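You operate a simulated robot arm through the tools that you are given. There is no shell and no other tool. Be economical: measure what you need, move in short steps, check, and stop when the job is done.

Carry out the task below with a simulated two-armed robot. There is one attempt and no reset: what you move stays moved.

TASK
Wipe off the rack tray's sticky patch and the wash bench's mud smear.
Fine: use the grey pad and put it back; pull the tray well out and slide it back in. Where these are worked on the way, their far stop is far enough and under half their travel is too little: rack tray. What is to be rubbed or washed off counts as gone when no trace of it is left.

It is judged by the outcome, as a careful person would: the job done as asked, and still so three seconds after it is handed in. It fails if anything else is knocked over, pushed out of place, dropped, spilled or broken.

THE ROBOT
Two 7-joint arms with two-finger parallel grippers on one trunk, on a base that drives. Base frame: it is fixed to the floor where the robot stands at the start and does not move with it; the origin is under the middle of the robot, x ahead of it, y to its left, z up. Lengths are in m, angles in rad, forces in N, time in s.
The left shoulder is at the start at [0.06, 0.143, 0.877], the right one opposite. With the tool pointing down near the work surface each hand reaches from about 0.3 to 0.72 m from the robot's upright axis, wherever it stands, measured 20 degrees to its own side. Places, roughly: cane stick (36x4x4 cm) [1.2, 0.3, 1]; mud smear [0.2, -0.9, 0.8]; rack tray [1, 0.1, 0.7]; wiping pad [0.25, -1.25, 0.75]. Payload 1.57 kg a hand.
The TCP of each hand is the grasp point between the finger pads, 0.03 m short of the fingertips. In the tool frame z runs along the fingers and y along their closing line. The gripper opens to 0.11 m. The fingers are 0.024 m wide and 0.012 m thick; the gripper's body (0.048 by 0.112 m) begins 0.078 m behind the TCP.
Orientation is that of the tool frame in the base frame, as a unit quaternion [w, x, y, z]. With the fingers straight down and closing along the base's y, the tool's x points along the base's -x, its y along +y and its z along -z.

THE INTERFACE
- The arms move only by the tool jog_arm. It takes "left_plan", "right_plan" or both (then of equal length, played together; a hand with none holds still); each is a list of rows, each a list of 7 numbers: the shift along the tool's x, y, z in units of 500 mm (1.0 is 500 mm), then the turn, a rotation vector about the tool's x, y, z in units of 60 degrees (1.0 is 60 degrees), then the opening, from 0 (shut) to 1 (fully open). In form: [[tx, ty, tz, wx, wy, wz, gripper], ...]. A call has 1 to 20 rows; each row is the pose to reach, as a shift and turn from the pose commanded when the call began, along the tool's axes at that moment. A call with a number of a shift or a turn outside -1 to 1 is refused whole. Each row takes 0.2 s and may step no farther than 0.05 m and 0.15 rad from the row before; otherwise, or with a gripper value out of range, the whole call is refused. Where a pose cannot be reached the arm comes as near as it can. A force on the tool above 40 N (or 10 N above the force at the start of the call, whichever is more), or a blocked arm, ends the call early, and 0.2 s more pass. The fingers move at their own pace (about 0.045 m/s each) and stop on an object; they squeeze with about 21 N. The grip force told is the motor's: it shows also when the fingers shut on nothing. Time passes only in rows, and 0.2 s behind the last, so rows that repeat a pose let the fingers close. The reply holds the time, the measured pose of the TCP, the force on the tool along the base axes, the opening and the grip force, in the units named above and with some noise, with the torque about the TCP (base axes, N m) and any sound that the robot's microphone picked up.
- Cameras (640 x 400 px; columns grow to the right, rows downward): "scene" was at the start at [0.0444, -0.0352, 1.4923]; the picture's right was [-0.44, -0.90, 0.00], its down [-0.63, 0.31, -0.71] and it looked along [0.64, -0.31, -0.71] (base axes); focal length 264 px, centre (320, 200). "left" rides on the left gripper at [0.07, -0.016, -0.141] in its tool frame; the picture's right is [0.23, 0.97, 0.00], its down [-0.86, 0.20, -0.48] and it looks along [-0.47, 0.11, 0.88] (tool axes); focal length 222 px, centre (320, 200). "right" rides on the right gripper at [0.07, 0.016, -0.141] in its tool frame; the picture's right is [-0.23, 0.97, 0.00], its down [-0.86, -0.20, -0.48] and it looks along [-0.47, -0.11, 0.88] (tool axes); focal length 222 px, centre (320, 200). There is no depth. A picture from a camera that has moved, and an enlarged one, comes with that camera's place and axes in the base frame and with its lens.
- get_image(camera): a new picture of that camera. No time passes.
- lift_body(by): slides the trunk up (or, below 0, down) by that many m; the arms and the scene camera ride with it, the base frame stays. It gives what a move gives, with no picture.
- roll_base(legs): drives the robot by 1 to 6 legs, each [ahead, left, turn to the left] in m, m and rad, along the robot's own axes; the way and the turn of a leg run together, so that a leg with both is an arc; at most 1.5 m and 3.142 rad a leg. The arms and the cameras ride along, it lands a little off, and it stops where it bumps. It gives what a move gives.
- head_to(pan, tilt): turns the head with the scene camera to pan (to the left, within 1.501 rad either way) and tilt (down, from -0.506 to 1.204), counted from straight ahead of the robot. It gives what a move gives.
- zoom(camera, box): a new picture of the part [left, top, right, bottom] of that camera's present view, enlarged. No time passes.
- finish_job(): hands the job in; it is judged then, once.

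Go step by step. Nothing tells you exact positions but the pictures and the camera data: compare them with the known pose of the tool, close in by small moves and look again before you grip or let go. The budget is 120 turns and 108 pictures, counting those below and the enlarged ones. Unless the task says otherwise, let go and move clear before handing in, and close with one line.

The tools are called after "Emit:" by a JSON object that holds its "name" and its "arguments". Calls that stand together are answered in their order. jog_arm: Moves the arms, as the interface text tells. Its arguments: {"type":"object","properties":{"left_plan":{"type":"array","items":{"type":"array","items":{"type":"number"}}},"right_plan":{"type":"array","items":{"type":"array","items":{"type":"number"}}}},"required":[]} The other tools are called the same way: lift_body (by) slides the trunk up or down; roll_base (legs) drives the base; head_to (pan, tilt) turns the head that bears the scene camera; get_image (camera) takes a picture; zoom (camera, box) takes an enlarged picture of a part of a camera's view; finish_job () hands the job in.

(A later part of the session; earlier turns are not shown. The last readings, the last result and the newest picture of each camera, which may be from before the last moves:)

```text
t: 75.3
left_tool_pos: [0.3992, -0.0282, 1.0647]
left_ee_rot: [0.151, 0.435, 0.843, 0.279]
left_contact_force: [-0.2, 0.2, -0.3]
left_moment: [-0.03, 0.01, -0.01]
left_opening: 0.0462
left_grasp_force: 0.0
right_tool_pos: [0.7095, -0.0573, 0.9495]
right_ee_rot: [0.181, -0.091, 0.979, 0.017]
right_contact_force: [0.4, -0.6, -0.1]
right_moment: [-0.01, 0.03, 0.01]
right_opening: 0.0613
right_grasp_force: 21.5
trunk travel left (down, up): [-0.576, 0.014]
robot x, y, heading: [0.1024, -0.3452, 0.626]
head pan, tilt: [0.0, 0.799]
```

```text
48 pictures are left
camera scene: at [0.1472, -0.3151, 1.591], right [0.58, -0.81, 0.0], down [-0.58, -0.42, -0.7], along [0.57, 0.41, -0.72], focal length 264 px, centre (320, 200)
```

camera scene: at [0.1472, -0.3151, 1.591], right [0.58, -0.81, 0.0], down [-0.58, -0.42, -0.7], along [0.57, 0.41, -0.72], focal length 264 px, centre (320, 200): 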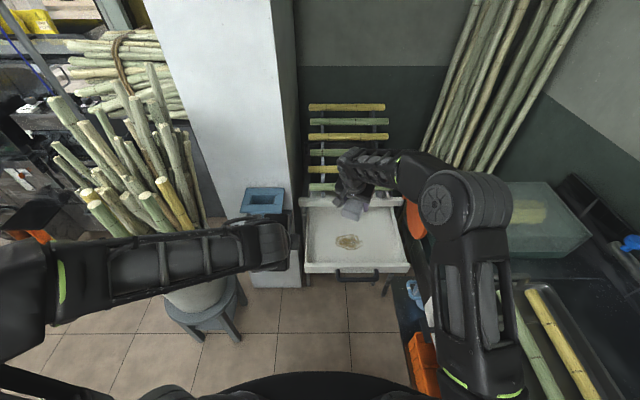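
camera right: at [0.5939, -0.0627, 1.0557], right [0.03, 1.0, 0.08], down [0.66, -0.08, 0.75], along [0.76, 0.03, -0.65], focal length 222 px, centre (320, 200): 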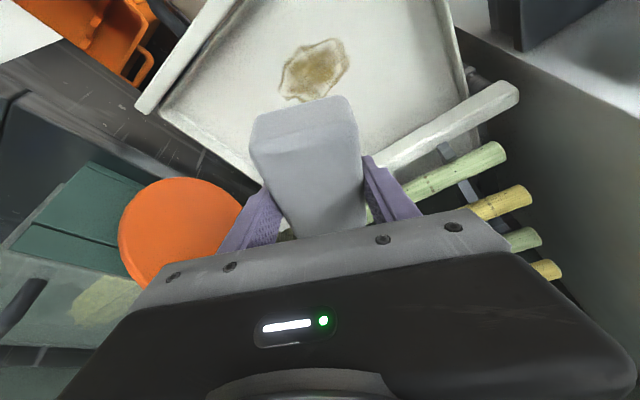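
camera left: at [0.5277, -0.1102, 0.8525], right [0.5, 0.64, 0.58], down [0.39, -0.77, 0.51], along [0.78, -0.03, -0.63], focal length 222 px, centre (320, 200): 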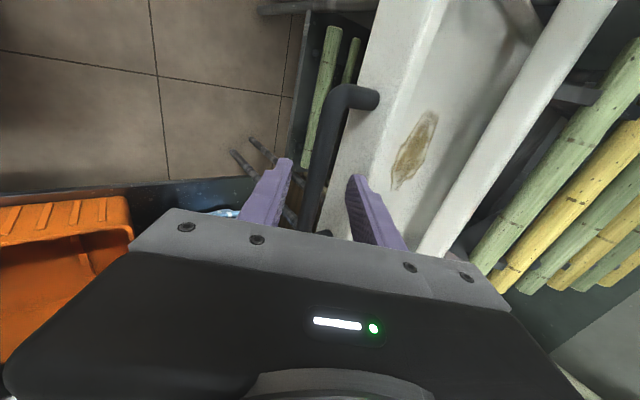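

Patch at about (0.722,−0.047), tray floor near z 0.69. I lower the pad to just above it.

Emit:
{"name": "jog_arm", "arguments": {"right_plan": [[0.025, 0.003, 0.08, 0, 0, 0, 0.3], [0.05, 0.006, 0.165, 0, 0, 0, 0.3], [0.075, 0.009, 0.25, 0, 0, 0, 0.3], [0.1, 0.012, 0.33, 0, 0, 0, 0.3], [0.109, 0.012, 0.365, 0, 0, 0, 0.3]]}}

Emit:
{"name": "get_image", "arguments": {"camera": "right"}}

```text
t: 76.5
left_tool_pos: [0.4008, -0.0291, 1.0645]
left_ee_rot: [0.151, 0.435, 0.843, 0.278]
left_contact_force: [-0.8, 0.7, 0.0]
left_moment: [0.05, -0.03, -0.01]
left_opening: 0.0464
left_grasp_force: 0.0
right_tool_pos: [0.7237, -0.0511, 0.761]
right_ee_rot: [0.181, -0.091, 0.979, 0.018]
right_contact_force: [0.5, 0.3, -0.1]
right_moment: [0.01, -0.02, -0.01]
right_opening: 0.0613
right_grasp_force: 21.4
trunk travel left (down, up): [-0.576, 0.014]
robot x, y, heading: [0.1052, -0.3459, 0.627]
head pan, tilt: [0.0, 0.799]
```

```text
47 pictures are left
camera right: at [0.6065, -0.0569, 0.8662], right [0.03, 1.0, 0.08], down [0.65, -0.08, 0.75], along [0.76, 0.03, -0.65], focal length 222 px, centre (320, 200)
```

right: 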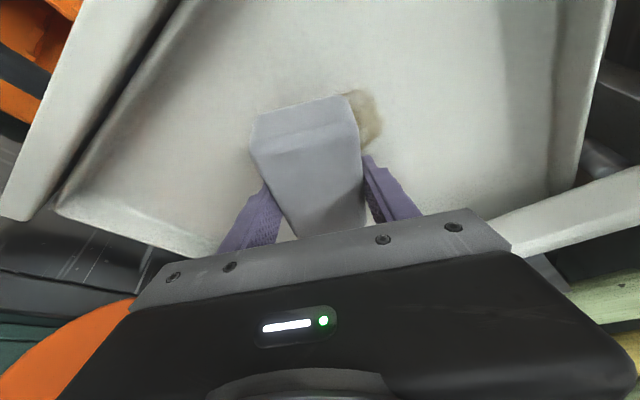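

The patch peeks out on the +y side; I shift slightly and creep down to contact.

Emit:
{"name": "jog_arm", "arguments": {"right_plan": [[0.003, 0.02, 0.008, 0, 0, 0, 0.3], [0.006, 0.02, 0.016, 0, 0, 0, 0.3], [0.009, 0.02, 0.024, 0, 0, 0, 0.3], [0.012, 0.02, 0.032, 0, 0, 0, 0.3], [0.0145, 0.02, 0.038, 0, 0, 0, 0.3]]}}

```text
t: 77.7
left_tool_pos: [0.4006, -0.0297, 1.0647]
left_ee_rot: [0.151, 0.435, 0.843, 0.279]
left_contact_force: [-0.7, 0.2, -0.7]
left_moment: [-0.02, -0.04, -0.01]
left_opening: 0.0463
left_grasp_force: 0.0
right_tool_pos: [0.72, -0.0407, 0.7397]
right_ee_rot: [0.181, -0.092, 0.979, 0.016]
right_contact_force: [-0.3, 0.2, -0.2]
right_moment: [-0.05, -0.02, -0.01]
right_opening: 0.0611
right_grasp_force: 21.4
trunk travel left (down, up): [-0.576, 0.014]
robot x, y, heading: [0.105, -0.3442, 0.627]
head pan, tilt: [0.0, 0.799]
```

Emit:
{"name": "jog_arm", "arguments": {"right_plan": [[0.002, 0, 0.0056, 0, 0, 0, 0.3], [0.004, 0, 0.011, 0, 0, 0, 0.3], [0.006, 0, 0.017, 0, 0, 0, 0.3], [0.008, 0, 0.022, 0, 0, 0, 0.3]]}}

```text
t: 78.6
left_tool_pos: [0.4002, -0.0279, 1.0656]
left_ee_rot: [0.152, 0.435, 0.843, 0.278]
left_contact_force: [0.2, 0.4, 0.5]
left_moment: [-0.03, -0.01, -0.01]
left_opening: 0.0461
left_grasp_force: 0.0
right_tool_pos: [0.7258, -0.0359, 0.739]
right_ee_rot: [0.188, -0.092, 0.978, 0.023]
right_contact_force: [1.3, -0.4, 16.0]
right_moment: [-0.57, 0.09, -0.18]
right_opening: 0.0614
right_grasp_force: 21.4
trunk travel left (down, up): [-0.576, 0.014]
robot x, y, heading: [0.1031, -0.3444, 0.626]
head pan, tilt: [0.0, 0.799]
stopped in row 4 (right hand): the force on the tool passed its limit (the readings are from after the stop); the commanded pose is now the measured one
```

Contact at 0.739. I rub the patch with strokes mainly across the tray.

Emit:
{"name": "jog_arm", "arguments": {"right_plan": [[0.0314, 0.0727, -0.0117, 0, 0, 0, 0.3], [0, 0, 0, 0, 0, 0, 0.3], [-0.0314, -0.0727, 0.0117, 0, 0, 0, 0.3], [-0.082, -0.0477, 0.0322, 0, 0, 0, 0.3], [-0.0506, 0.025, 0.0205, 0, 0, 0, 0.3], [-0.0192, 0.0977, 0.0088, 0, 0, 0, 0.3], [0.0314, 0.0727, -0.0117, 0, 0, 0, 0.3], [0.082, 0.0477, -0.0322, 0, 0, 0, 0.3], [0.0506, -0.025, -0.0205, 0, 0, 0, 0.3], [0.0192, -0.0977, -0.0088, 0, 0, 0, 0.3], [-0.0314, -0.0727, 0.0117, 0, 0, 0, 0.3], [0, 0, 0, 0, 0, 0, 0.3], [0.0314, 0.0727, -0.0117, 0, 0, 0, 0.3], [0, 0, 0, 0, 0, 0, 0.3]]}}

Emit:
{"name": "get_image", "arguments": {"camera": "right"}}

Emit:
{"name": "zoom", "arguments": {"camera": "scene", "box": [290, 170, 430, 290]}}

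```text
t: 79.8
left_tool_pos: [0.3994, -0.0293, 1.0648]
left_ee_rot: [0.151, 0.435, 0.843, 0.278]
left_contact_force: [-0.8, -0.4, 0.3]
left_moment: [0.0, -0.02, -0.03]
left_opening: 0.0461
left_grasp_force: 0.0
right_tool_pos: [0.7642, -0.0406, 0.739]
right_ee_rot: [0.188, -0.089, 0.978, 0.016]
right_contact_force: [-1.4, 0.7, 4.9]
right_moment: [0.08, 0.16, 0.04]
right_opening: 0.0613
right_grasp_force: 21.6
trunk travel left (down, up): [-0.576, 0.014]
robot x, y, heading: [0.1029, -0.3463, 0.626]
head pan, tilt: [0.0, 0.799]
stopped in row 5 (right hand): the force on the tool passed its limit (the readings are from after the stop); the commanded pose is now the measured one
```

```text
46 pictures are left
camera right: at [0.6465, -0.0468, 0.8432], right [0.03, 1.0, 0.08], down [0.64, -0.08, 0.76], along [0.77, 0.03, -0.64], focal length 222 px, centre (320, 200)
```

right: 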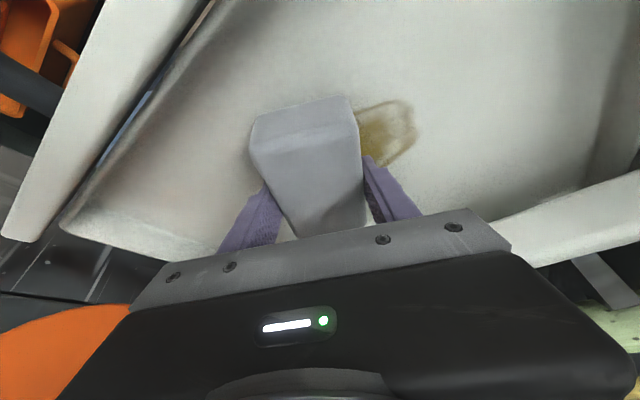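

```text
3.33 times, centred on (360, 230) of scene
camera zoom: at [0.1458, -0.3155, 1.5907], right [0.58, -0.81, 0.0], down [-0.58, -0.42, -0.7], along [0.57, 0.41, -0.72], focal length 882 px, centre (187, 100)
```

zoom: 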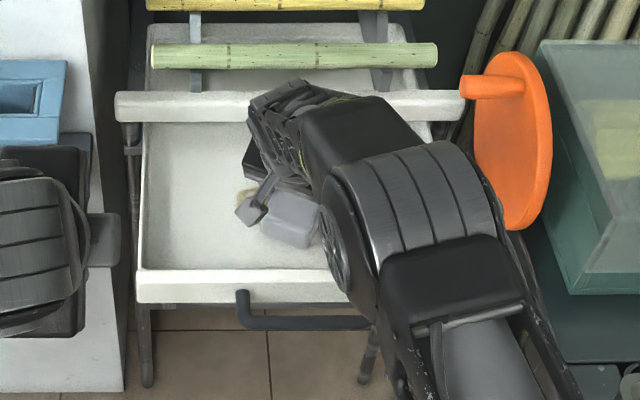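

The tray slid in a few cm from the push, so I'll stroke only crosswise or outward. I drag it back out with the pad, then rub sideways.

Emit:
{"name": "jog_arm", "arguments": {"right_plan": [[0.0011, 0, 0.0028, 0, 0, 0, 0.3], [0.0433, -0.0209, -0.0143, 0, 0, 0, 0.3], [0.0854, -0.0417, -0.0314, 0, 0, 0, 0.3], [0.1011, -0.0054, -0.0372, 0, 0, 0, 0.3], [0.1325, 0.0672, -0.0488, 0, 0, 0, 0.3], [0.1011, -0.0054, -0.0372, 0, 0, 0, 0.3], [0.0658, -0.0871, -0.0242, 0, 0, 0, 0.3], [0.1011, -0.0054, -0.0372, 0, 0, 0, 0.3], [0.1325, 0.0672, -0.0488, 0, 0, 0, 0.3], [0.1011, -0.0054, -0.0372, 0, 0, 0, 0.3], [0.0658, -0.0871, -0.0242, 0, 0, 0, 0.3]]}}

Emit:
{"name": "get_image", "arguments": {"camera": "right"}}

Emit:
{"name": "zoom", "arguments": {"camera": "scene", "box": [290, 170, 430, 290]}}

```text
t: 82.2
left_tool_pos: [0.3997, -0.0295, 1.067]
left_ee_rot: [0.151, 0.434, 0.843, 0.279]
left_contact_force: [-0.6, -0.2, -0.6]
left_moment: [-0.02, -0.01, 0.02]
left_opening: 0.0464
left_grasp_force: 0.0
right_tool_pos: [0.7359, -0.0906, 0.7384]
right_ee_rot: [0.188, -0.089, 0.978, 0.017]
right_contact_force: [-2.7, 4.9, 14.4]
right_moment: [0.4, 0.13, 0.15]
right_opening: 0.0615
right_grasp_force: 21.1
trunk travel left (down, up): [-0.576, 0.014]
robot x, y, heading: [0.104, -0.3467, 0.625]
head pan, tilt: [0.0, 0.799]
```

```text
44 pictures are left
camera right: at [0.6178, -0.0953, 0.8432], right [0.03, 1.0, 0.08], down [0.64, -0.08, 0.76], along [0.77, 0.03, -0.64], focal length 222 px, centre (320, 200)
```

right: 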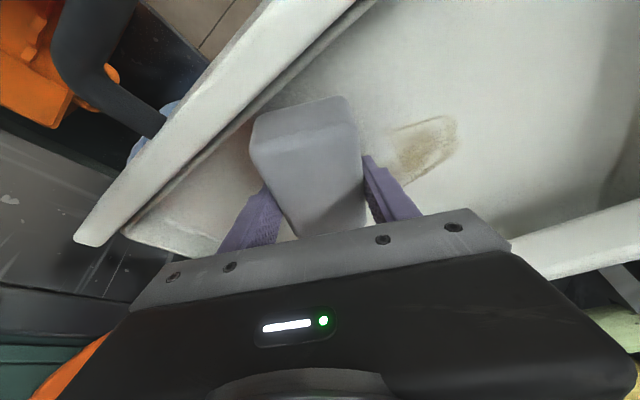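

```text
3.33 times, centred on (360, 230) of scene
camera zoom: at [0.1449, -0.3169, 1.5911], right [0.58, -0.81, 0.0], down [-0.58, -0.42, -0.7], along [0.57, 0.41, -0.72], focal length 882 px, centre (187, 100)
```

zoom: 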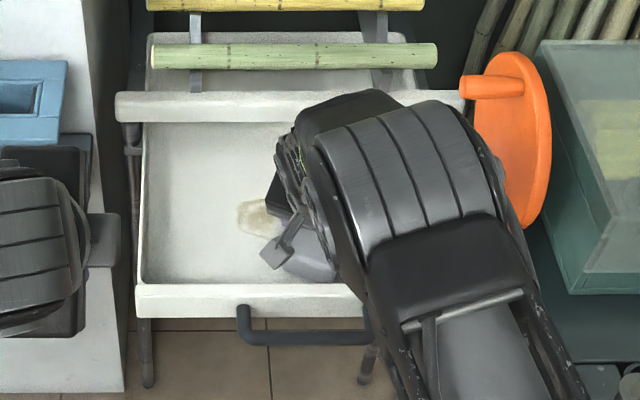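

The patch is fading; the rest lies ahead-left of the pad. I lift over, set down centred on it, and rub crosswise.

Emit:
{"name": "jog_arm", "arguments": {"right_plan": [[-0.0148, 0, -0.0372, 0, 0, 0, 0.3], [-0.0283, 0.09, -0.0317, 0, 0, 0, 0.3], [-0.0418, 0.18, -0.0262, 0, 0, 0, 0.3], [-0.027, 0.18, 0.01, 0, 0, 0, 0.3], [-0.027, 0.18, 0.012, 0, 0, 0, 0.3], [0.0006, 0.2434, 0.0009, 0, 0, 0, 0.3], [-0.027, 0.18, 0.012, 0, 0, 0, 0.3], [-0.0546, 0.1166, 0.0231, 0, 0, 0, 0.3], [-0.027, 0.18, 0.012, 0, 0, 0, 0.3], [0.0006, 0.2434, 0.0009, 0, 0, 0, 0.3], [-0.027, 0.18, 0.012, 0, 0, 0, 0.3], [-0.0546, 0.1166, 0.0231, 0, 0, 0, 0.3], [-0.027, 0.18, 0.012, 0, 0, 0, 0.3], [0.0006, 0.2434, 0.0009, 0, 0, 0, 0.3], [-0.027, 0.18, 0.012, 0, 0, 0, 0.3], [-0.0546, 0.1166, 0.0231, 0, 0, 0, 0.3]]}}

Emit:
{"name": "get_image", "arguments": {"camera": "right"}}

```text
t: 84.5
left_tool_pos: [0.3998, -0.0288, 1.0657]
left_ee_rot: [0.15, 0.435, 0.843, 0.279]
left_contact_force: [0.0, 0.1, 0.4]
left_moment: [0.01, 0.03, 0.01]
left_opening: 0.0464
left_grasp_force: 0.2
right_tool_pos: [0.7296, 0.0126, 0.7399]
right_ee_rot: [0.188, -0.092, 0.978, 0.022]
right_contact_force: [1.1, -0.4, 6.1]
right_moment: [-0.2, -0.08, 0.01]
right_opening: 0.0614
right_grasp_force: 20.6
trunk travel left (down, up): [-0.576, 0.014]
robot x, y, heading: [0.1003, -0.3436, 0.623]
head pan, tilt: [0.0, 0.799]
stopped in row 11 (right hand): the force on the tool passed its limit (the readings are from after the stop); the commanded pose is now the measured one
```

```text
42 pictures are left
camera right: at [0.6122, 0.0061, 0.8436], right [0.02, 1.0, 0.09], down [0.64, -0.09, 0.76], along [0.76, 0.04, -0.64], focal length 222 px, centre (320, 200)
```

right: 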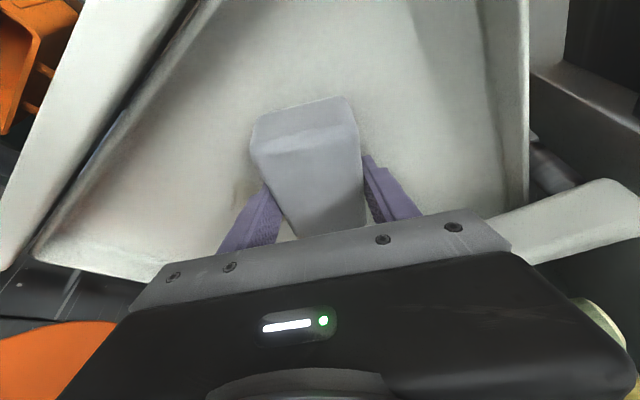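

Emit:
{"name": "jog_arm", "arguments": {"right_plan": [[-0.03, 0, -0.08, 0, 0, 0, 0.3], [-0.06, 0, -0.16, 0, 0, 0, 0.3], [-0.09, 0.03, -0.24, 0, 0, 0, 0.3], [-0.111, 0.1, -0.279, 0, 0, 0, 0.3], [-0.111, 0.16, -0.279, 0, 0, 0, 0.3]]}}

Emit:
{"name": "get_image", "arguments": {"camera": "right"}}

Emit:
{"name": "zoom", "arguments": {"camera": "scene", "box": [290, 170, 430, 290]}}

```text
t: 85.8
left_tool_pos: [0.3993, -0.0291, 1.0653]
left_ee_rot: [0.151, 0.436, 0.843, 0.278]
left_contact_force: [0.6, -0.8, 0.2]
left_moment: [-0.01, -0.01, 0.0]
left_opening: 0.0462
left_grasp_force: 0.1
right_tool_pos: [0.7116, 0.0827, 0.8882]
right_ee_rot: [0.186, -0.091, 0.978, 0.02]
right_contact_force: [-0.7, 0.3, -0.7]
right_moment: [0.03, 0.01, 0.0]
right_opening: 0.0614
right_grasp_force: 21.2
right hand out of reach, approached as far as the arm can: row 5
trunk travel left (down, up): [-0.576, 0.014]
robot x, y, heading: [0.1043, -0.3499, 0.622]
head pan, tilt: [0.0, 0.799]
```

```text
41 pictures are left
camera right: at [0.5937, 0.0773, 0.9925], right [0.03, 1.0, 0.09], down [0.65, -0.08, 0.76], along [0.76, 0.04, -0.65], focal length 222 px, centre (320, 200)
```

right: 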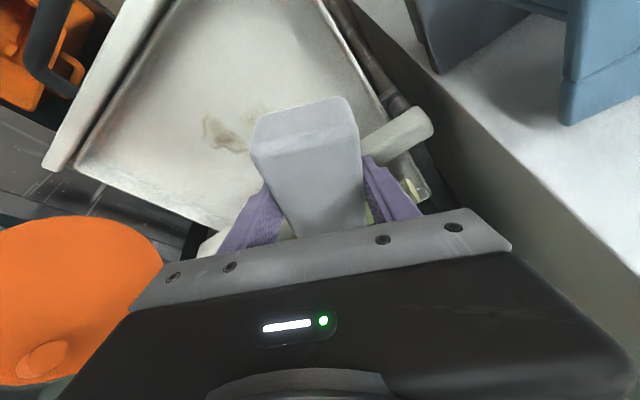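

```text
3.33 times, centred on (360, 230) of scene
camera zoom: at [0.1466, -0.3163, 1.5911], right [0.58, -0.81, 0.0], down [-0.58, -0.42, -0.7], along [0.57, 0.41, -0.72], focal length 882 px, centre (187, 100)
```

zoom: 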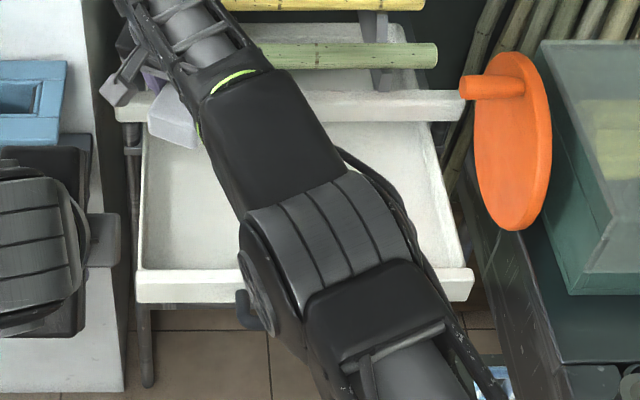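

Only a faint remainder at about (0.765,−0.03) is left. I move the pad above it.

Emit:
{"name": "jog_arm", "arguments": {"right_plan": [[0.004, -0.07, 0.03, 0, 0, 0, 0.3], [0.01, -0.14, 0.08, 0, 0, 0, 0.3], [0.02, -0.21, 0.14, 0, 0, 0, 0.3], [0.03, -0.247, 0.2, 0, 0, 0, 0.3], [0.037, -0.247, 0.259, 0, 0, 0, 0.3], [0.037, -0.247, 0.259, 0, 0, 0, 0.3]]}}

Emit:
{"name": "get_image", "arguments": {"camera": "right"}}

```text
t: 87.2
left_tool_pos: [0.4, -0.0284, 1.0653]
left_ee_rot: [0.151, 0.435, 0.843, 0.278]
left_contact_force: [0.0, -0.5, 0.2]
left_moment: [-0.01, -0.03, 0.0]
left_opening: 0.0463
left_grasp_force: 0.0
right_tool_pos: [0.7662, -0.0291, 0.7603]
right_ee_rot: [0.187, -0.091, 0.978, 0.02]
right_contact_force: [1.3, 0.0, -0.4]
right_moment: [-0.02, -0.01, 0.0]
right_opening: 0.061
right_grasp_force: 20.9
trunk travel left (down, up): [-0.576, 0.014]
robot x, y, heading: [0.1055, -0.3466, 0.622]
head pan, tilt: [0.0, 0.799]
```

```text
39 pictures are left
camera right: at [0.6482, -0.0351, 0.8656], right [0.03, 1.0, 0.09], down [0.65, -0.09, 0.76], along [0.76, 0.04, -0.64], focal length 222 px, centre (320, 200)
```

right: 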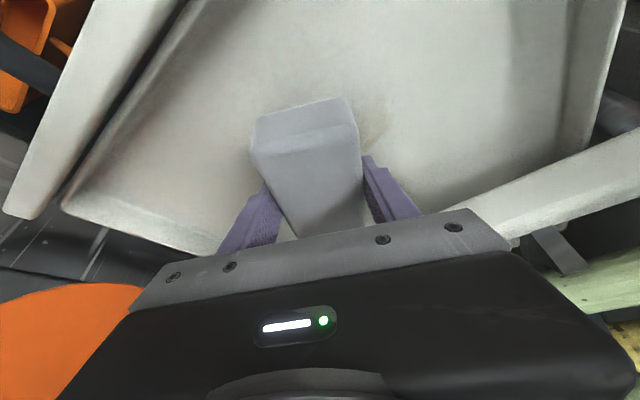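

Emit:
{"name": "jog_arm", "arguments": {"right_plan": [[0.01, 0, 0.026, 0, 0, 0, 0.3], [0.0159, 0, 0.04, 0, 0, 0, 0.3], [0.0474, 0.0724, 0.0274, 0, 0, 0, 0.3], [0.0159, 0, 0.04, 0, 0, 0, 0.3], [-0.0156, -0.0724, 0.0526, 0, 0, 0, 0.3], [0.0159, 0, 0.04, 0, 0, 0, 0.3], [0.0474, 0.0724, 0.0274, 0, 0, 0, 0.3], [0.0159, 0, 0.04, 0, 0, 0, 0.3], [-0.0156, -0.0724, 0.0526, 0, 0, 0, 0.3], [0.0159, 0, 0.04, 0, 0, 0, 0.3], [0.0474, 0.0724, 0.0274, 0, 0, 0, 0.3], [0.0159, 0, 0.04, 0, 0, 0, 0.3], [-0.0156, -0.0724, 0.0526, 0, 0, 0, 0.3], [0.0159, 0, 0.04, 0, 0, 0, 0.3], [0.0474, 0.0724, 0.0274, 0, 0, 0, 0.3], [0.04, 0.07, -0.02, 0, 0, 0, 0.3]]}}

Emit:
{"name": "get_image", "arguments": {"camera": "right"}}

```text
t: 90.5
left_tool_pos: [0.3995, -0.0296, 1.0658]
left_ee_rot: [0.151, 0.435, 0.843, 0.279]
left_contact_force: [0.0, 0.3, -0.3]
left_moment: [0.0, 0.0, 0.02]
left_opening: 0.0462
left_grasp_force: 0.1
right_tool_pos: [0.7336, 0.0019, 0.7649]
right_ee_rot: [0.187, -0.091, 0.978, 0.02]
right_contact_force: [0.2, 0.3, -0.4]
right_moment: [0.02, -0.03, -0.02]
right_opening: 0.0615
right_grasp_force: 21.1
trunk travel left (down, up): [-0.576, 0.014]
robot x, y, heading: [0.1076, -0.3463, 0.629]
head pan, tilt: [0.0, 0.799]
```

```text
38 pictures are left
camera right: at [0.6165, -0.0039, 0.8697], right [0.03, 1.0, 0.09], down [0.65, -0.09, 0.76], along [0.76, 0.04, -0.64], focal length 222 px, centre (320, 200)
```

right: 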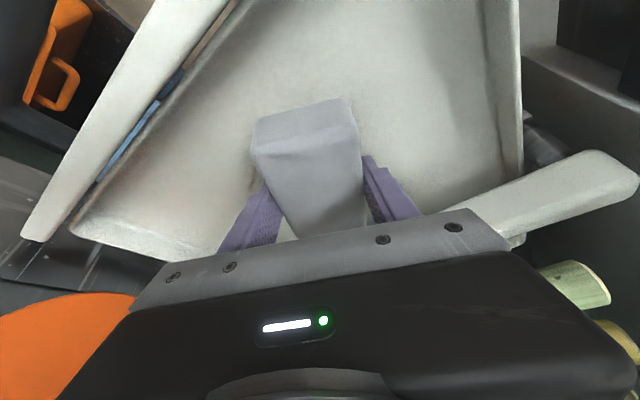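

I lift the pad fully and retract the right arm to inspect the tray.

Emit:
{"name": "jog_arm", "arguments": {"right_plan": [[-0.03, 0, -0.08, 0, 0, 0, 0.3], [-0.06, 0, -0.16, 0, 0, 0, 0.3], [-0.09, 0, -0.235, 0, 0, 0, 0.3], [-0.1, -0.03, -0.3, 0, 0, 0, 0.3], [-0.07, -0.09, -0.36, 0, 0, 0, 0.3], [-0.04, -0.15, -0.42, 0, 0, 0, 0.3], [-0.01, -0.21, -0.48, 0, 0, 0, 0.3], [0.02, -0.27, -0.54, 0, 0, 0, 0.3], [0.05, -0.33, -0.6, 0, 0, 0, 0.3], [0.08, -0.39, -0.66, 0, 0, 0, 0.3], [0.11, -0.45, -0.72, 0, 0, 0, 0.3], [0.14, -0.51, -0.78, 0, 0, 0, 0.3], [0.17, -0.564, -0.832, 0, 0, 0, 0.3]]}}

Emit:
{"name": "zoom", "arguments": {"camera": "scene", "box": [290, 170, 430, 290]}}

```text
t: 93.3
left_tool_pos: [0.4002, -0.0306, 1.0645]
left_ee_rot: [0.151, 0.435, 0.843, 0.278]
left_contact_force: [-0.4, -0.7, 1.2]
left_moment: [0.03, 0.0, 0.03]
left_opening: 0.0462
left_grasp_force: 0.0
right_tool_pos: [0.5608, -0.3233, 1.116]
right_ee_rot: [0.188, -0.091, 0.978, 0.021]
right_contact_force: [0.0, -0.7, -0.5]
right_moment: [-0.03, 0.0, 0.01]
right_opening: 0.0614
right_grasp_force: 21.0
trunk travel left (down, up): [-0.576, 0.014]
robot x, y, heading: [0.1028, -0.3472, 0.621]
head pan, tilt: [0.0, 0.799]
```

```text
3.33 times, centred on (360, 230) of scene
camera zoom: at [0.1457, -0.3178, 1.5911], right [0.58, -0.81, 0.0], down [-0.58, -0.42, -0.7], along [0.57, 0.41, -0.72], focal length 882 px, centre (187, 100)
```

zoom: 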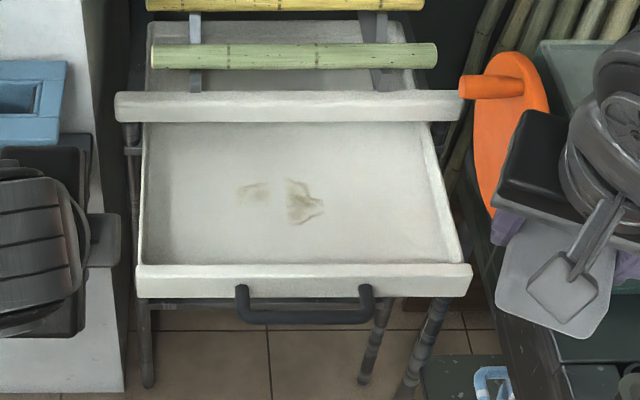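

Two faint traces remain; the pad was pitched slightly so only its heel rubbed. I drive 7 cm closer, level the pad and come back over the traces.

Emit:
{"name": "roll_base", "arguments": {"legs": [[0.07, 0.0, 0.0]]}}

Emit:
{"name": "jog_arm", "arguments": {"right_plan": [[-0.0194, 0.0485, 0.0761, 0, 0.0048, 0, 0.3], [-0.0388, 0.097, 0.152, 0, 0.0096, 0, 0.3], [-0.0582, 0.1455, 0.228, 0, 0.0144, 0, 0.3], [-0.0776, 0.194, 0.304, 0, 0.0192, 0, 0.3], [-0.097, 0.2425, 0.38, 0, 0.024, 0, 0.3], [-0.1164, 0.291, 0.4566, 0, 0.0288, 0, 0.3], [-0.1358, 0.3395, 0.5327, 0, 0.0336, 0, 0.3], [-0.1552, 0.388, 0.6088, 0, 0.0384, 0, 0.3], [-0.1746, 0.4365, 0.685, 0, 0.0432, 0, 0.3], [-0.194, 0.485, 0.761, 0, 0.048, 0, 0.3], [-0.194, 0.485, 0.761, 0, 0.048, 0, 0.3]]}}

Emit:
{"name": "get_image", "arguments": {"camera": "right"}}

Emit:
{"name": "get_image", "arguments": {"camera": "scene"}}

```text
t: 94.4
left_tool_pos: [0.456, 0.0124, 1.0643]
left_ee_rot: [0.151, 0.435, 0.843, 0.278]
left_contact_force: [0.1, 0.1, -0.4]
left_moment: [-0.03, 0.0, 0.0]
left_opening: 0.0461
left_grasp_force: 0.0
right_tool_pos: [0.6188, -0.2803, 1.1159]
right_ee_rot: [0.186, -0.091, 0.978, 0.021]
right_contact_force: [0.7, 0.9, 0.0]
right_moment: [-0.01, 0.03, -0.01]
right_opening: 0.0614
right_grasp_force: 20.8
trunk travel left (down, up): [-0.576, 0.014]
robot x, y, heading: [0.1616, -0.3119, 0.623]
head pan, tilt: [0.0, 0.799]
```

```text
t: 96.8
left_tool_pos: [0.4554, 0.0098, 1.0666]
left_ee_rot: [0.151, 0.435, 0.843, 0.28]
left_contact_force: [-0.4, 0.5, 0.0]
left_moment: [0.0, -0.02, -0.02]
left_opening: 0.0461
left_grasp_force: 0.0
right_tool_pos: [0.7977, 0.0011, 0.8002]
right_ee_rot: [0.163, -0.091, 0.982, 0.019]
right_contact_force: [-0.3, 0.3, -0.3]
right_moment: [-0.03, -0.01, 0.01]
right_opening: 0.0614
right_grasp_force: 21.4
trunk travel left (down, up): [-0.576, 0.014]
robot x, y, heading: [0.1596, -0.3061, 0.621]
head pan, tilt: [0.0, 0.799]
```

```text
36 pictures are left
camera right: at [0.6847, -0.0046, 0.9104], right [0.03, 1.0, 0.08], down [0.68, -0.08, 0.73], along [0.73, 0.03, -0.68], focal length 222 px, centre (320, 200)
```

right: 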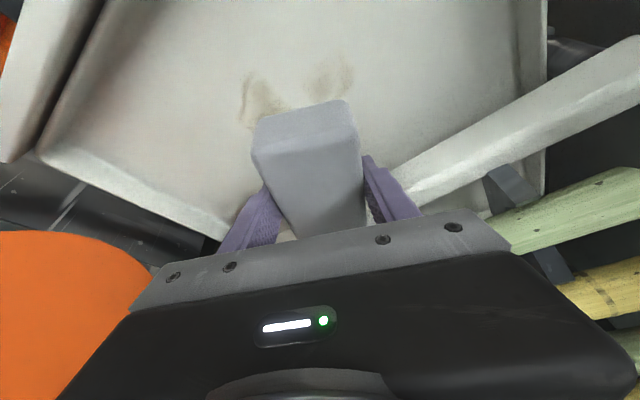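

```text
35 pictures are left
camera scene: at [0.2019, -0.277, 1.5911], right [0.58, -0.81, 0.0], down [-0.58, -0.42, -0.7], along [0.57, 0.41, -0.72], focal length 264 px, centre (320, 200)
```

scene: 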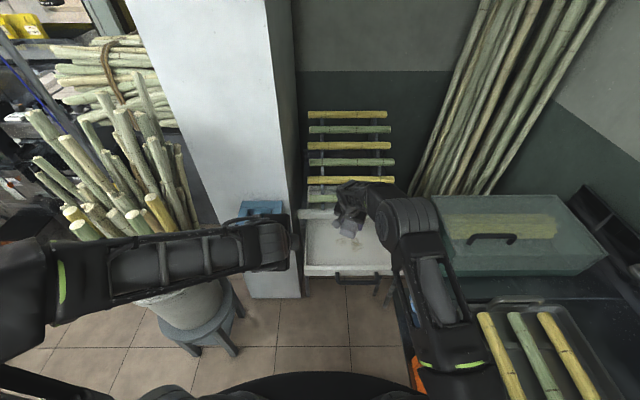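

The traces sit just behind the pad, around (0.77,−0.01). I set the levelled pad on them and rub crosswise.

Emit:
{"name": "jog_arm", "arguments": {"right_plan": [[0.04, -0.01, 0.04, 0, 0, 0, 0.3], [0.0816, -0.01, 0.088, 0, 0, 0, 0.3], [0.0854, -0.01, 0.0994, 0, 0, 0, 0.3], [0.1173, 0.0626, 0.089, 0, 0, 0, 0.3], [0.0854, -0.01, 0.0994, 0, 0, 0, 0.3], [0.0535, -0.0826, 0.1098, 0, 0, 0, 0.3], [0.0854, -0.01, 0.0994, 0, 0, 0, 0.3], [0.1173, 0.0626, 0.089, 0, 0, 0, 0.3], [0.0854, -0.01, 0.0994, 0, 0, 0, 0.3], [0.0535, -0.0826, 0.1098, 0, 0, 0, 0.3], [0.0854, -0.01, 0.0994, 0, 0, 0, 0.3], [0.1173, 0.0626, 0.089, 0, 0, 0, 0.3], [0.0854, -0.01, 0.0994, 0, 0, 0, 0.3], [0.0535, -0.0826, 0.1098, 0, 0, 0, 0.3], [0.0854, -0.01, 0.0994, 0, 0, 0, 0.3], [0.1173, 0.0626, 0.089, 0, 0, 0, 0.3], [0.0854, -0.01, 0.0994, 0, 0, 0, 0.3]]}}

Emit:
{"name": "get_image", "arguments": {"camera": "right"}}

```text
t: 100.4
left_tool_pos: [0.4574, 0.0106, 1.0656]
left_ee_rot: [0.15, 0.435, 0.843, 0.278]
left_contact_force: [0.1, -0.3, -0.2]
left_moment: [0.03, 0.04, 0.03]
left_opening: 0.0464
left_grasp_force: 0.1
right_tool_pos: [0.7778, -0.006, 0.7391]
right_ee_rot: [0.162, -0.092, 0.982, 0.019]
right_contact_force: [0.2, -0.1, 0.0]
right_moment: [0.01, -0.03, -0.04]
right_opening: 0.0614
right_grasp_force: 20.6
trunk travel left (down, up): [-0.576, 0.014]
robot x, y, heading: [0.1575, -0.305, 0.623]
head pan, tilt: [0.0, 0.799]
```

```text
34 pictures are left
camera right: at [0.6651, -0.0117, 0.8503], right [0.03, 1.0, 0.08], down [0.68, -0.08, 0.73], along [0.73, 0.03, -0.68], focal length 222 px, centre (320, 200)
```

right: 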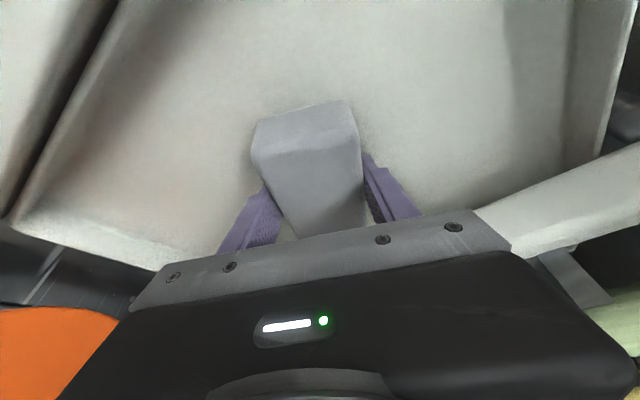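

No contact force at this height with the levelled pad; I press down a few mm more.

Emit:
{"name": "jog_arm", "arguments": {"right_plan": [[0.0013, 0, 0.0038, 0, 0, 0, 0.3], [0.0026, 0, 0.0076, 0, 0, 0, 0.3], [0.0033, 0, 0.0095, 0, 0, 0, 0.3]]}}

```text
t: 101.2
left_tool_pos: [0.4542, 0.01, 1.0671]
left_ee_rot: [0.152, 0.435, 0.842, 0.281]
left_contact_force: [-1.6, -0.1, 0.2]
left_moment: [-0.01, -0.02, 0.01]
left_opening: 0.0463
left_grasp_force: 0.1
right_tool_pos: [0.7764, -0.0049, 0.7403]
right_ee_rot: [0.165, -0.092, 0.982, 0.02]
right_contact_force: [-0.7, 2.1, 27.0]
right_moment: [-0.83, -0.11, -0.09]
right_opening: 0.0613
right_grasp_force: 21.0
trunk travel left (down, up): [-0.576, 0.014]
robot x, y, heading: [0.1597, -0.3102, 0.625]
head pan, tilt: [0.0, 0.799]
```

Contact with 27 N. I ease a little and rub crosswise.

Emit:
{"name": "jog_arm", "arguments": {"right_plan": [[-0.0007, 0, -0.0022, 0, 0, 0, 0.3], [0.0312, 0.0726, -0.0126, 0, 0, 0, 0.3], [-0.0007, 0, -0.0022, 0, 0, 0, 0.3], [-0.0326, -0.0726, 0.0082, 0, 0, 0, 0.3], [-0.0007, 0, -0.0022, 0, 0, 0, 0.3], [0.0312, 0.0726, -0.0126, 0, 0, 0, 0.3], [-0.0007, 0, -0.0022, 0, 0, 0, 0.3], [-0.0326, -0.0726, 0.0082, 0, 0, 0, 0.3], [-0.0007, 0, -0.0022, 0, 0, 0, 0.3], [0.0312, 0.0726, -0.0126, 0, 0, 0, 0.3], [-0.0007, 0, -0.0022, 0, 0, 0, 0.3], [-0.0326, -0.0726, 0.0082, 0, 0, 0, 0.3], [-0.0007, 0, -0.0022, 0, 0, 0, 0.3], [0.0312, 0.0726, -0.0126, 0, 0, 0, 0.3], [-0.0007, 0, -0.0022, 0, 0, 0, 0.3]]}}

Emit:
{"name": "jog_arm", "arguments": {"right_plan": [[-0.025, 0, -0.08, 0, 0, 0, 0.3], [-0.05, 0, -0.16, 0, 0, 0, 0.3], [-0.07, 0.08, -0.2, 0, 0, 0, 0.3], [-0.09, 0.15, -0.25, 0, 0, 0, 0.3]]}}

Emit:
{"name": "get_image", "arguments": {"camera": "right"}}

```text
t: 101.7
left_tool_pos: [0.4548, 0.0117, 1.0649]
left_ee_rot: [0.151, 0.435, 0.843, 0.278]
left_contact_force: [-0.6, 0.4, -0.2]
left_moment: [-0.04, -0.01, -0.05]
left_opening: 0.0462
left_grasp_force: 0.0
right_tool_pos: [0.7764, -0.0006, 0.7386]
right_ee_rot: [0.167, -0.09, 0.982, 0.016]
right_contact_force: [-0.2, 2.3, 9.7]
right_moment: [-0.26, -0.01, -0.08]
right_opening: 0.0615
right_grasp_force: 21.2
trunk travel left (down, up): [-0.576, 0.014]
robot x, y, heading: [0.1581, -0.3078, 0.626]
head pan, tilt: [0.0, 0.799]
stopped in row 2 (right hand): the force on the tool passed its limit (the readings are from after the stop); the commanded pose is now the measured one
```

```text
t: 102.7
left_tool_pos: [0.4551, 0.0108, 1.0656]
left_ee_rot: [0.151, 0.436, 0.842, 0.279]
left_contact_force: [0.4, 0.6, 0.0]
left_moment: [0.0, 0.03, 0.04]
left_opening: 0.0463
left_grasp_force: 0.0
right_tool_pos: [0.7615, 0.0691, 0.8685]
right_ee_rot: [0.165, -0.09, 0.982, 0.015]
right_contact_force: [0.3, -0.1, -0.1]
right_moment: [0.04, 0.04, 0.01]
right_opening: 0.0613
right_grasp_force: 21.1
trunk travel left (down, up): [-0.576, 0.014]
robot x, y, heading: [0.1637, -0.3104, 0.623]
head pan, tilt: [0.0, 0.799]
```

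```text
33 pictures are left
camera right: at [0.6486, 0.0657, 0.9797], right [0.03, 1.0, 0.07], down [0.68, -0.08, 0.73], along [0.74, 0.02, -0.68], focal length 222 px, centre (320, 200)
```

right: 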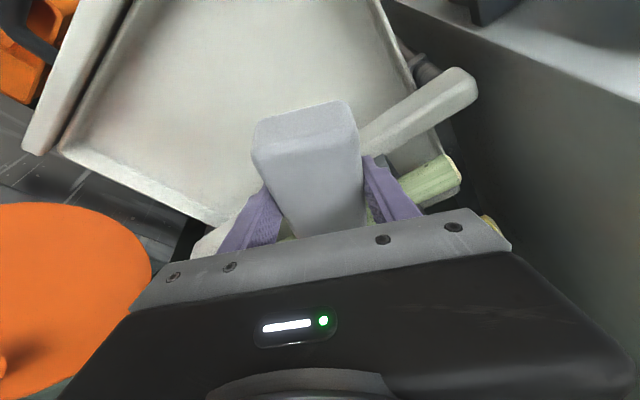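

The tray looks clean from here. I retract the right arm and check with the scene camera.

Emit:
{"name": "jog_arm", "arguments": {"right_plan": [[0.005, -0.05, -0.075, 0, 0, 0, 0.3], [0.03, -0.115, -0.135, 0, 0, 0, 0.3], [0.055, -0.18, -0.195, 0, 0, 0, 0.3], [0.08, -0.243, -0.25, 0, 0, 0, 0.3], [0.105, -0.305, -0.307, 0, 0, 0, 0.3], [0.13, -0.368, -0.363, 0, 0, 0, 0.3], [0.155, -0.43, -0.42, 0, 0, 0, 0.3], [0.18, -0.493, -0.476, 0, 0, 0, 0.3], [0.2, -0.555, -0.532, 0, 0, 0, 0.3], [0.22, -0.618, -0.588, 0, 0, 0, 0.3]]}}

Emit:
{"name": "zoom", "arguments": {"camera": "scene", "box": [290, 180, 430, 300]}}

```text
t: 104.9
left_tool_pos: [0.4552, 0.0088, 1.0651]
left_ee_rot: [0.151, 0.436, 0.842, 0.28]
left_contact_force: [1.0, -1.1, 1.2]
left_moment: [-0.03, -0.01, 0.02]
left_opening: 0.0461
left_grasp_force: 0.2
right_tool_pos: [0.6188, -0.2709, 1.1137]
right_ee_rot: [0.167, -0.089, 0.982, 0.015]
right_contact_force: [0.1, 0.0, 0.4]
right_moment: [-0.01, 0.01, 0.02]
right_opening: 0.0615
right_grasp_force: 20.6
trunk travel left (down, up): [-0.576, 0.014]
robot x, y, heading: [0.1602, -0.3053, 0.625]
head pan, tilt: [0.0, 0.799]
```

```text
3.33 times, centred on (360, 240) of scene
camera zoom: at [0.2015, -0.2781, 1.5911], right [0.58, -0.81, 0.0], down [-0.58, -0.42, -0.7], along [0.57, 0.41, -0.72], focal length 882 px, centre (187, 67)
```

zoom: 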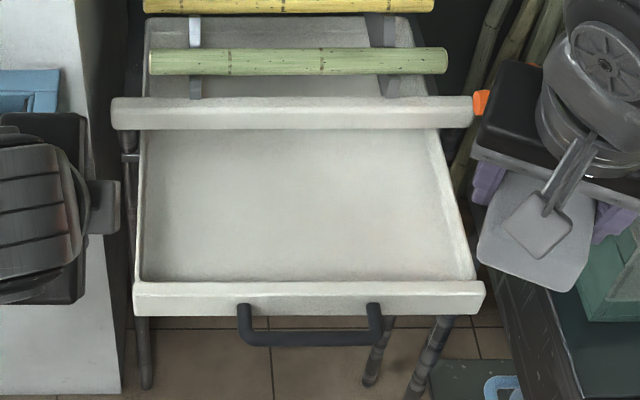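

The tray looks spotless; one closer zoom to be sure.

Emit:
{"name": "zoom", "arguments": {"camera": "scene", "box": [335, 215, 400, 265]}}

```text
8.00 times, centred on (368, 240) of scene
camera zoom: at [0.2015, -0.2781, 1.5911], right [0.58, -0.81, 0.0], down [-0.58, -0.42, -0.7], along [0.57, 0.41, -0.72], focal length 2116 px, centre (-60, -120)
```

zoom: 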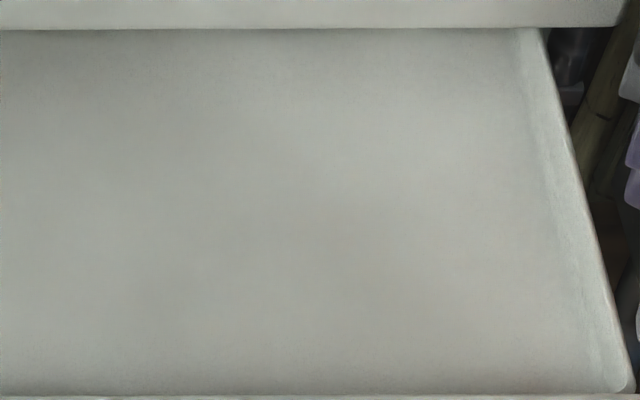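

Both spots are gone. Now I bring the left gripper back to the handle to slide the tray in.

Emit:
{"name": "jog_arm", "arguments": {"left_plan": [[-0.0536, -0.0365, 0.061, 0, 0, 0, 0.42], [-0.107, -0.073, 0.122, 0, 0, 0, 0.42], [-0.161, -0.1095, 0.183, 0, 0, 0, 0.42], [-0.2145, -0.146, 0.244, 0, 0, 0, 0.42], [-0.268, -0.1825, 0.305, 0, 0, 0, 0.42], [-0.322, -0.219, 0.366, 0, 0, 0, 0.42], [-0.375, -0.2555, 0.427, 0, 0, 0, 0.42], [-0.429, -0.292, 0.488, 0, 0, 0, 0.42], [-0.429, -0.292, 0.488, 0, 0, 0, 0.42]]}}

Emit:
{"name": "get_image", "arguments": {"camera": "left"}}

```text
t: 106.9
left_tool_pos: [0.6028, -0.1518, 0.786]
left_ee_rot: [0.151, 0.434, 0.843, 0.279]
left_contact_force: [0.3, -0.2, 0.1]
left_moment: [0.0, 0.0, -0.01]
left_opening: 0.0463
left_grasp_force: 0.0
right_tool_pos: [0.6201, -0.2693, 1.113]
right_ee_rot: [0.165, -0.089, 0.982, 0.014]
right_contact_force: [-0.8, -0.3, -1.3]
right_moment: [0.01, -0.02, 0.04]
right_opening: 0.0613
right_grasp_force: 21.2
trunk travel left (down, up): [-0.576, 0.014]
robot x, y, heading: [0.1618, -0.3052, 0.623]
head pan, tilt: [0.0, 0.799]
```

```text
30 pictures are left
camera left: at [0.4842, -0.1494, 0.8874], right [0.5, 0.64, 0.58], down [0.38, -0.77, 0.51], along [0.78, -0.03, -0.63], focal length 222 px, centre (320, 200)
```

left: 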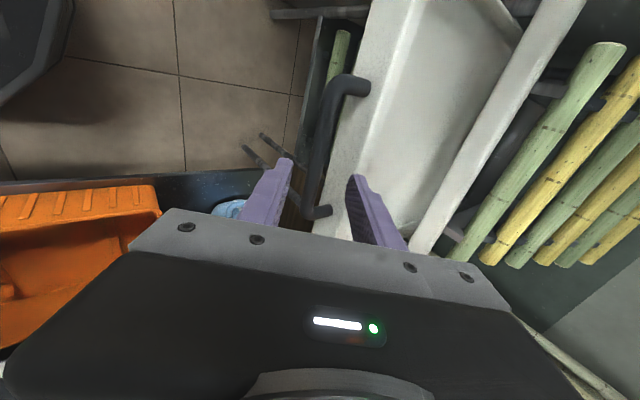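

Emit:
{"name": "jog_arm", "arguments": {"left_plan": [[0.015, -0.004, 0.04, 0, 0, 0, 0.42], [0.03, -0.008, 0.08, 0, 0, 0, 0.42], [0.03, -0.008, 0.12, 0, 0, 0, 0.42], [0.03, -0.008, 0.145, 0, 0, 0, 0.42]]}}

Emit:
{"name": "zoom", "arguments": {"camera": "left", "box": [220, 40, 440, 260]}}

```text
t: 107.9
left_tool_pos: [0.6296, -0.1161, 0.7243]
left_ee_rot: [0.151, 0.435, 0.843, 0.279]
left_contact_force: [-0.6, -0.7, 0.8]
left_moment: [0.01, -0.04, -0.01]
left_opening: 0.0458
left_grasp_force: 0.0
right_tool_pos: [0.6202, -0.2687, 1.1132]
right_ee_rot: [0.164, -0.089, 0.982, 0.015]
right_contact_force: [0.8, 0.8, -1.1]
right_moment: [0.02, 0.02, -0.04]
right_opening: 0.0615
right_grasp_force: 21.5
trunk travel left (down, up): [-0.576, 0.014]
robot x, y, heading: [0.161, -0.3073, 0.622]
head pan, tilt: [0.0, 0.799]
```

```text
1.82 times, centred on (330, 150) of left
camera zoom: at [0.5109, -0.1143, 0.8267], right [0.5, 0.64, 0.58], down [0.38, -0.77, 0.51], along [0.77, -0.03, -0.63], focal length 404 px, centre (302, 291)
```

zoom: 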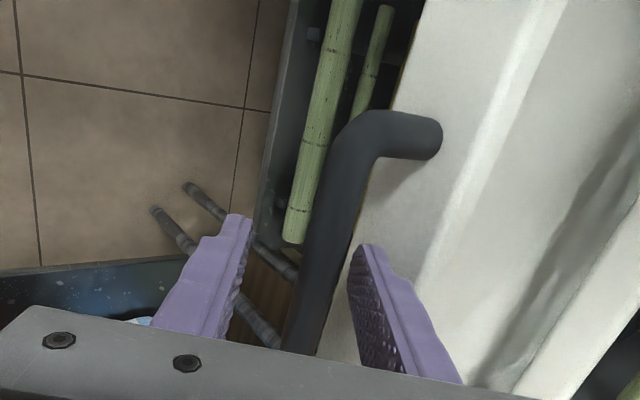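

Close on the handle and push the tray in gently.

Emit:
{"name": "jog_arm", "arguments": {"left_plan": [[0, 0, 0, 0, 0, 0, 0.3], [0, 0, 0, 0, 0, 0, 0.15], [0, 0, 0, 0, 0, 0, 0.02], [0, 0, 0, 0, 0, 0, 0.02], [0, 0, 0, 0, 0, 0, 0.02], [0, 0.04, 0.03, 0, 0, 0, 0.02], [0, 0.08, 0.06, 0, 0, 0, 0.02], [0, 0.12, 0.09, 0, 0, 0, 0.02], [0, 0.16, 0.12, 0, 0, 0, 0.02], [0, 0.2, 0.15, 0, 0, 0, 0.02]]}}

Emit:
{"name": "zoom", "arguments": {"camera": "scene", "box": [290, 160, 450, 300]}}

```text
t: 110.1
left_tool_pos: [0.7347, -0.0392, 0.726]
left_ee_rot: [0.152, 0.434, 0.843, 0.281]
left_contact_force: [-5.2, 9.5, 18.5]
left_moment: [0.14, 0.1, 0.47]
left_opening: 0.0157
left_grasp_force: 30.8
right_tool_pos: [0.6182, -0.2682, 1.1142]
right_ee_rot: [0.166, -0.09, 0.982, 0.014]
right_contact_force: [0.5, -0.3, -0.9]
right_moment: [0.0, -0.01, 0.03]
right_opening: 0.0614
right_grasp_force: 21.0
trunk travel left (down, up): [-0.576, 0.014]
robot x, y, heading: [0.162, -0.3037, 0.621]
head pan, tilt: [0.0, 0.799]
```

```text
2.86 times, centred on (370, 230) of scene
camera zoom: at [0.2001, -0.2765, 1.5913], right [0.58, -0.81, 0.0], down [-0.58, -0.42, -0.7], along [0.57, 0.41, -0.72], focal length 756 px, centre (177, 114)
```

zoom: 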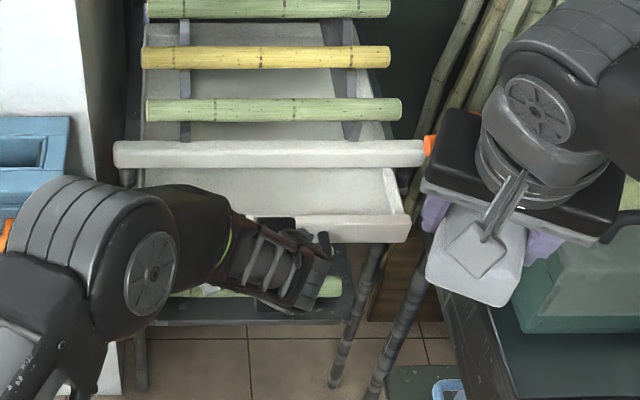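

Emit:
{"name": "jog_arm", "arguments": {"left_plan": [[0.005, 0.034, 0.015, 0, 0, 0, 0.02], [0.008, 0.064, 0.04, 0, 0, 0, 0.02], [0.008, 0.09, 0.06, 0, 0, 0, 0.02], [0.008, 0.106, 0.072, 0, 0, 0, 0.02], [0.008, 0.117, 0.08, 0, 0, 0, 0.02], [0.008, 0.125, 0.086, 0, 0, 0, 0.02]]}}

Emit:
{"name": "zoom", "arguments": {"camera": "scene", "box": [290, 160, 450, 300]}}

```text
t: 111.5
left_tool_pos: [0.7909, 0.0006, 0.7254]
left_ee_rot: [0.15, 0.436, 0.843, 0.277]
left_contact_force: [1.7, -4.2, -13.0]
left_moment: [-0.61, -0.41, -0.04]
left_opening: 0.0158
left_grasp_force: 31.6
right_tool_pos: [0.6212, -0.2688, 1.112]
right_ee_rot: [0.165, -0.089, 0.982, 0.015]
right_contact_force: [0.0, 0.7, -0.9]
right_moment: [-0.01, -0.01, 0.01]
right_opening: 0.0616
right_grasp_force: 21.2
trunk travel left (down, up): [-0.576, 0.014]
robot x, y, heading: [0.1616, -0.3046, 0.624]
head pan, tilt: [0.0, 0.799]
```

```text
2.86 times, centred on (370, 230) of scene
camera zoom: at [0.204, -0.2765, 1.5908], right [0.58, -0.81, 0.0], down [-0.58, -0.42, -0.7], along [0.57, 0.41, -0.72], focal length 756 px, centre (177, 114)
```

zoom: 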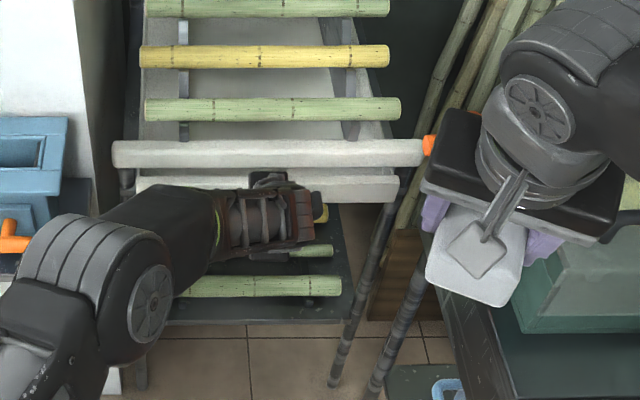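

About 2 cm remains; push a bit further until it seats.

Emit:
{"name": "jog_arm", "arguments": {"left_plan": [[0, 0.012, 0.013, 0, 0, 0, 0.02], [0, 0.022, 0.021, 0, 0, 0, 0.02], [0, 0.03, 0.027, 0, 0, 0, 0.02], [0, 0.038, 0.033, 0, 0, 0, 0.02], [0, 0.045, 0.038, 0, 0, 0, 0.02]]}}

Emit:
{"name": "zoom", "arguments": {"camera": "scene", "box": [290, 160, 450, 300]}}

```text
t: 112.5
left_tool_pos: [0.8081, 0.011, 0.7215]
left_ee_rot: [0.146, 0.436, 0.845, 0.274]
left_contact_force: [-7.3, -5.8, -0.4]
left_moment: [-0.05, -0.06, 0.19]
left_opening: 0.0157
left_grasp_force: 7.5
right_tool_pos: [0.6194, -0.2689, 1.1127]
right_ee_rot: [0.166, -0.089, 0.982, 0.014]
right_contact_force: [0.6, 0.9, -1.7]
right_moment: [-0.02, 0.0, 0.0]
right_opening: 0.0614
right_grasp_force: 21.1
trunk travel left (down, up): [-0.576, 0.014]
robot x, y, heading: [0.159, -0.3024, 0.626]
head pan, tilt: [0.0, 0.799]
stopped in row 4 (left hand): the force on the tool passed its limit (the readings are from after the stop); the commanded pose is now the measured one
```

```text
2.86 times, centred on (370, 230) of scene
camera zoom: at [0.2011, -0.2772, 1.5911], right [0.58, -0.81, 0.0], down [-0.58, -0.42, -0.7], along [0.57, 0.41, -0.72], focal length 756 px, centre (177, 114)
```

zoom: 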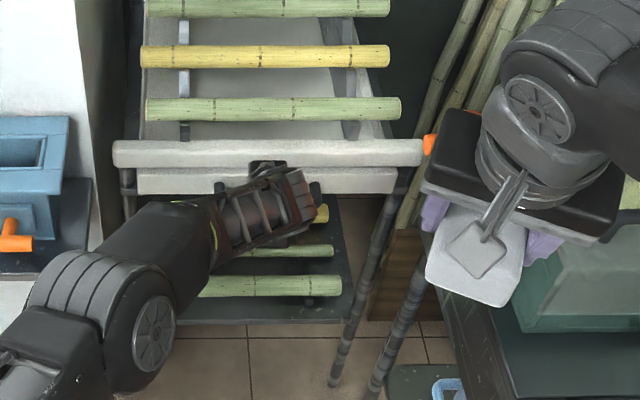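

The tray is seated at its stop, as at the start. I release and withdraw the left hand.

Emit:
{"name": "jog_arm", "arguments": {"left_plan": [[0, 0, 0, 0, 0, 0, 0.25], [0, 0, 0, 0, 0, 0, 0.35], [0, 0, 0, 0, 0, 0, 0.35], [0, 0, -0.05, 0, 0, 0, 0.35], [0, -0.02, -0.13, 0, 0, 0, 0.35], [0, -0.05, -0.22, 0, 0, 0, 0.35], [0.04, -0.06, -0.3, 0, 0, 0, 0.35], [0.08, -0.06, -0.38, 0, 0, 0, 0.35], [0.12, -0.05, -0.46, 0, 0, 0, 0.35], [0.16, -0.03, -0.54, 0, 0, 0, 0.35]]}}

Emit:
{"name": "zoom", "arguments": {"camera": "scene", "box": [250, 140, 450, 300]}}

```text
t: 114.7
left_tool_pos: [0.6183, -0.0248, 0.933]
left_ee_rot: [0.147, 0.436, 0.844, 0.275]
left_contact_force: [0.0, 0.7, 0.3]
left_moment: [-0.01, 0.02, -0.03]
left_opening: 0.0386
left_grasp_force: 0.0
right_tool_pos: [0.6168, -0.2683, 1.1129]
right_ee_rot: [0.166, -0.089, 0.982, 0.015]
right_contact_force: [-0.1, 0.0, -0.4]
right_moment: [-0.03, -0.01, 0.01]
right_opening: 0.0616
right_grasp_force: 21.0
trunk travel left (down, up): [-0.576, 0.014]
robot x, y, heading: [0.1598, -0.3116, 0.629]
head pan, tilt: [0.0, 0.799]
```

```text
2.50 times, centred on (350, 220) of scene
camera zoom: at [0.2004, -0.2768, 1.591], right [0.58, -0.81, 0.0], down [-0.58, -0.42, -0.7], along [0.57, 0.41, -0.72], focal length 661 px, centre (245, 150)
```

zoom: 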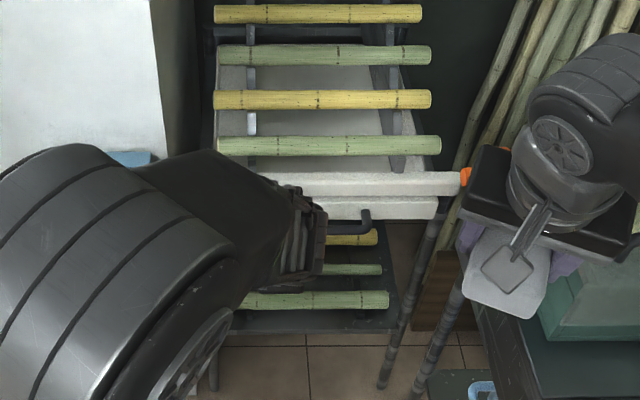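

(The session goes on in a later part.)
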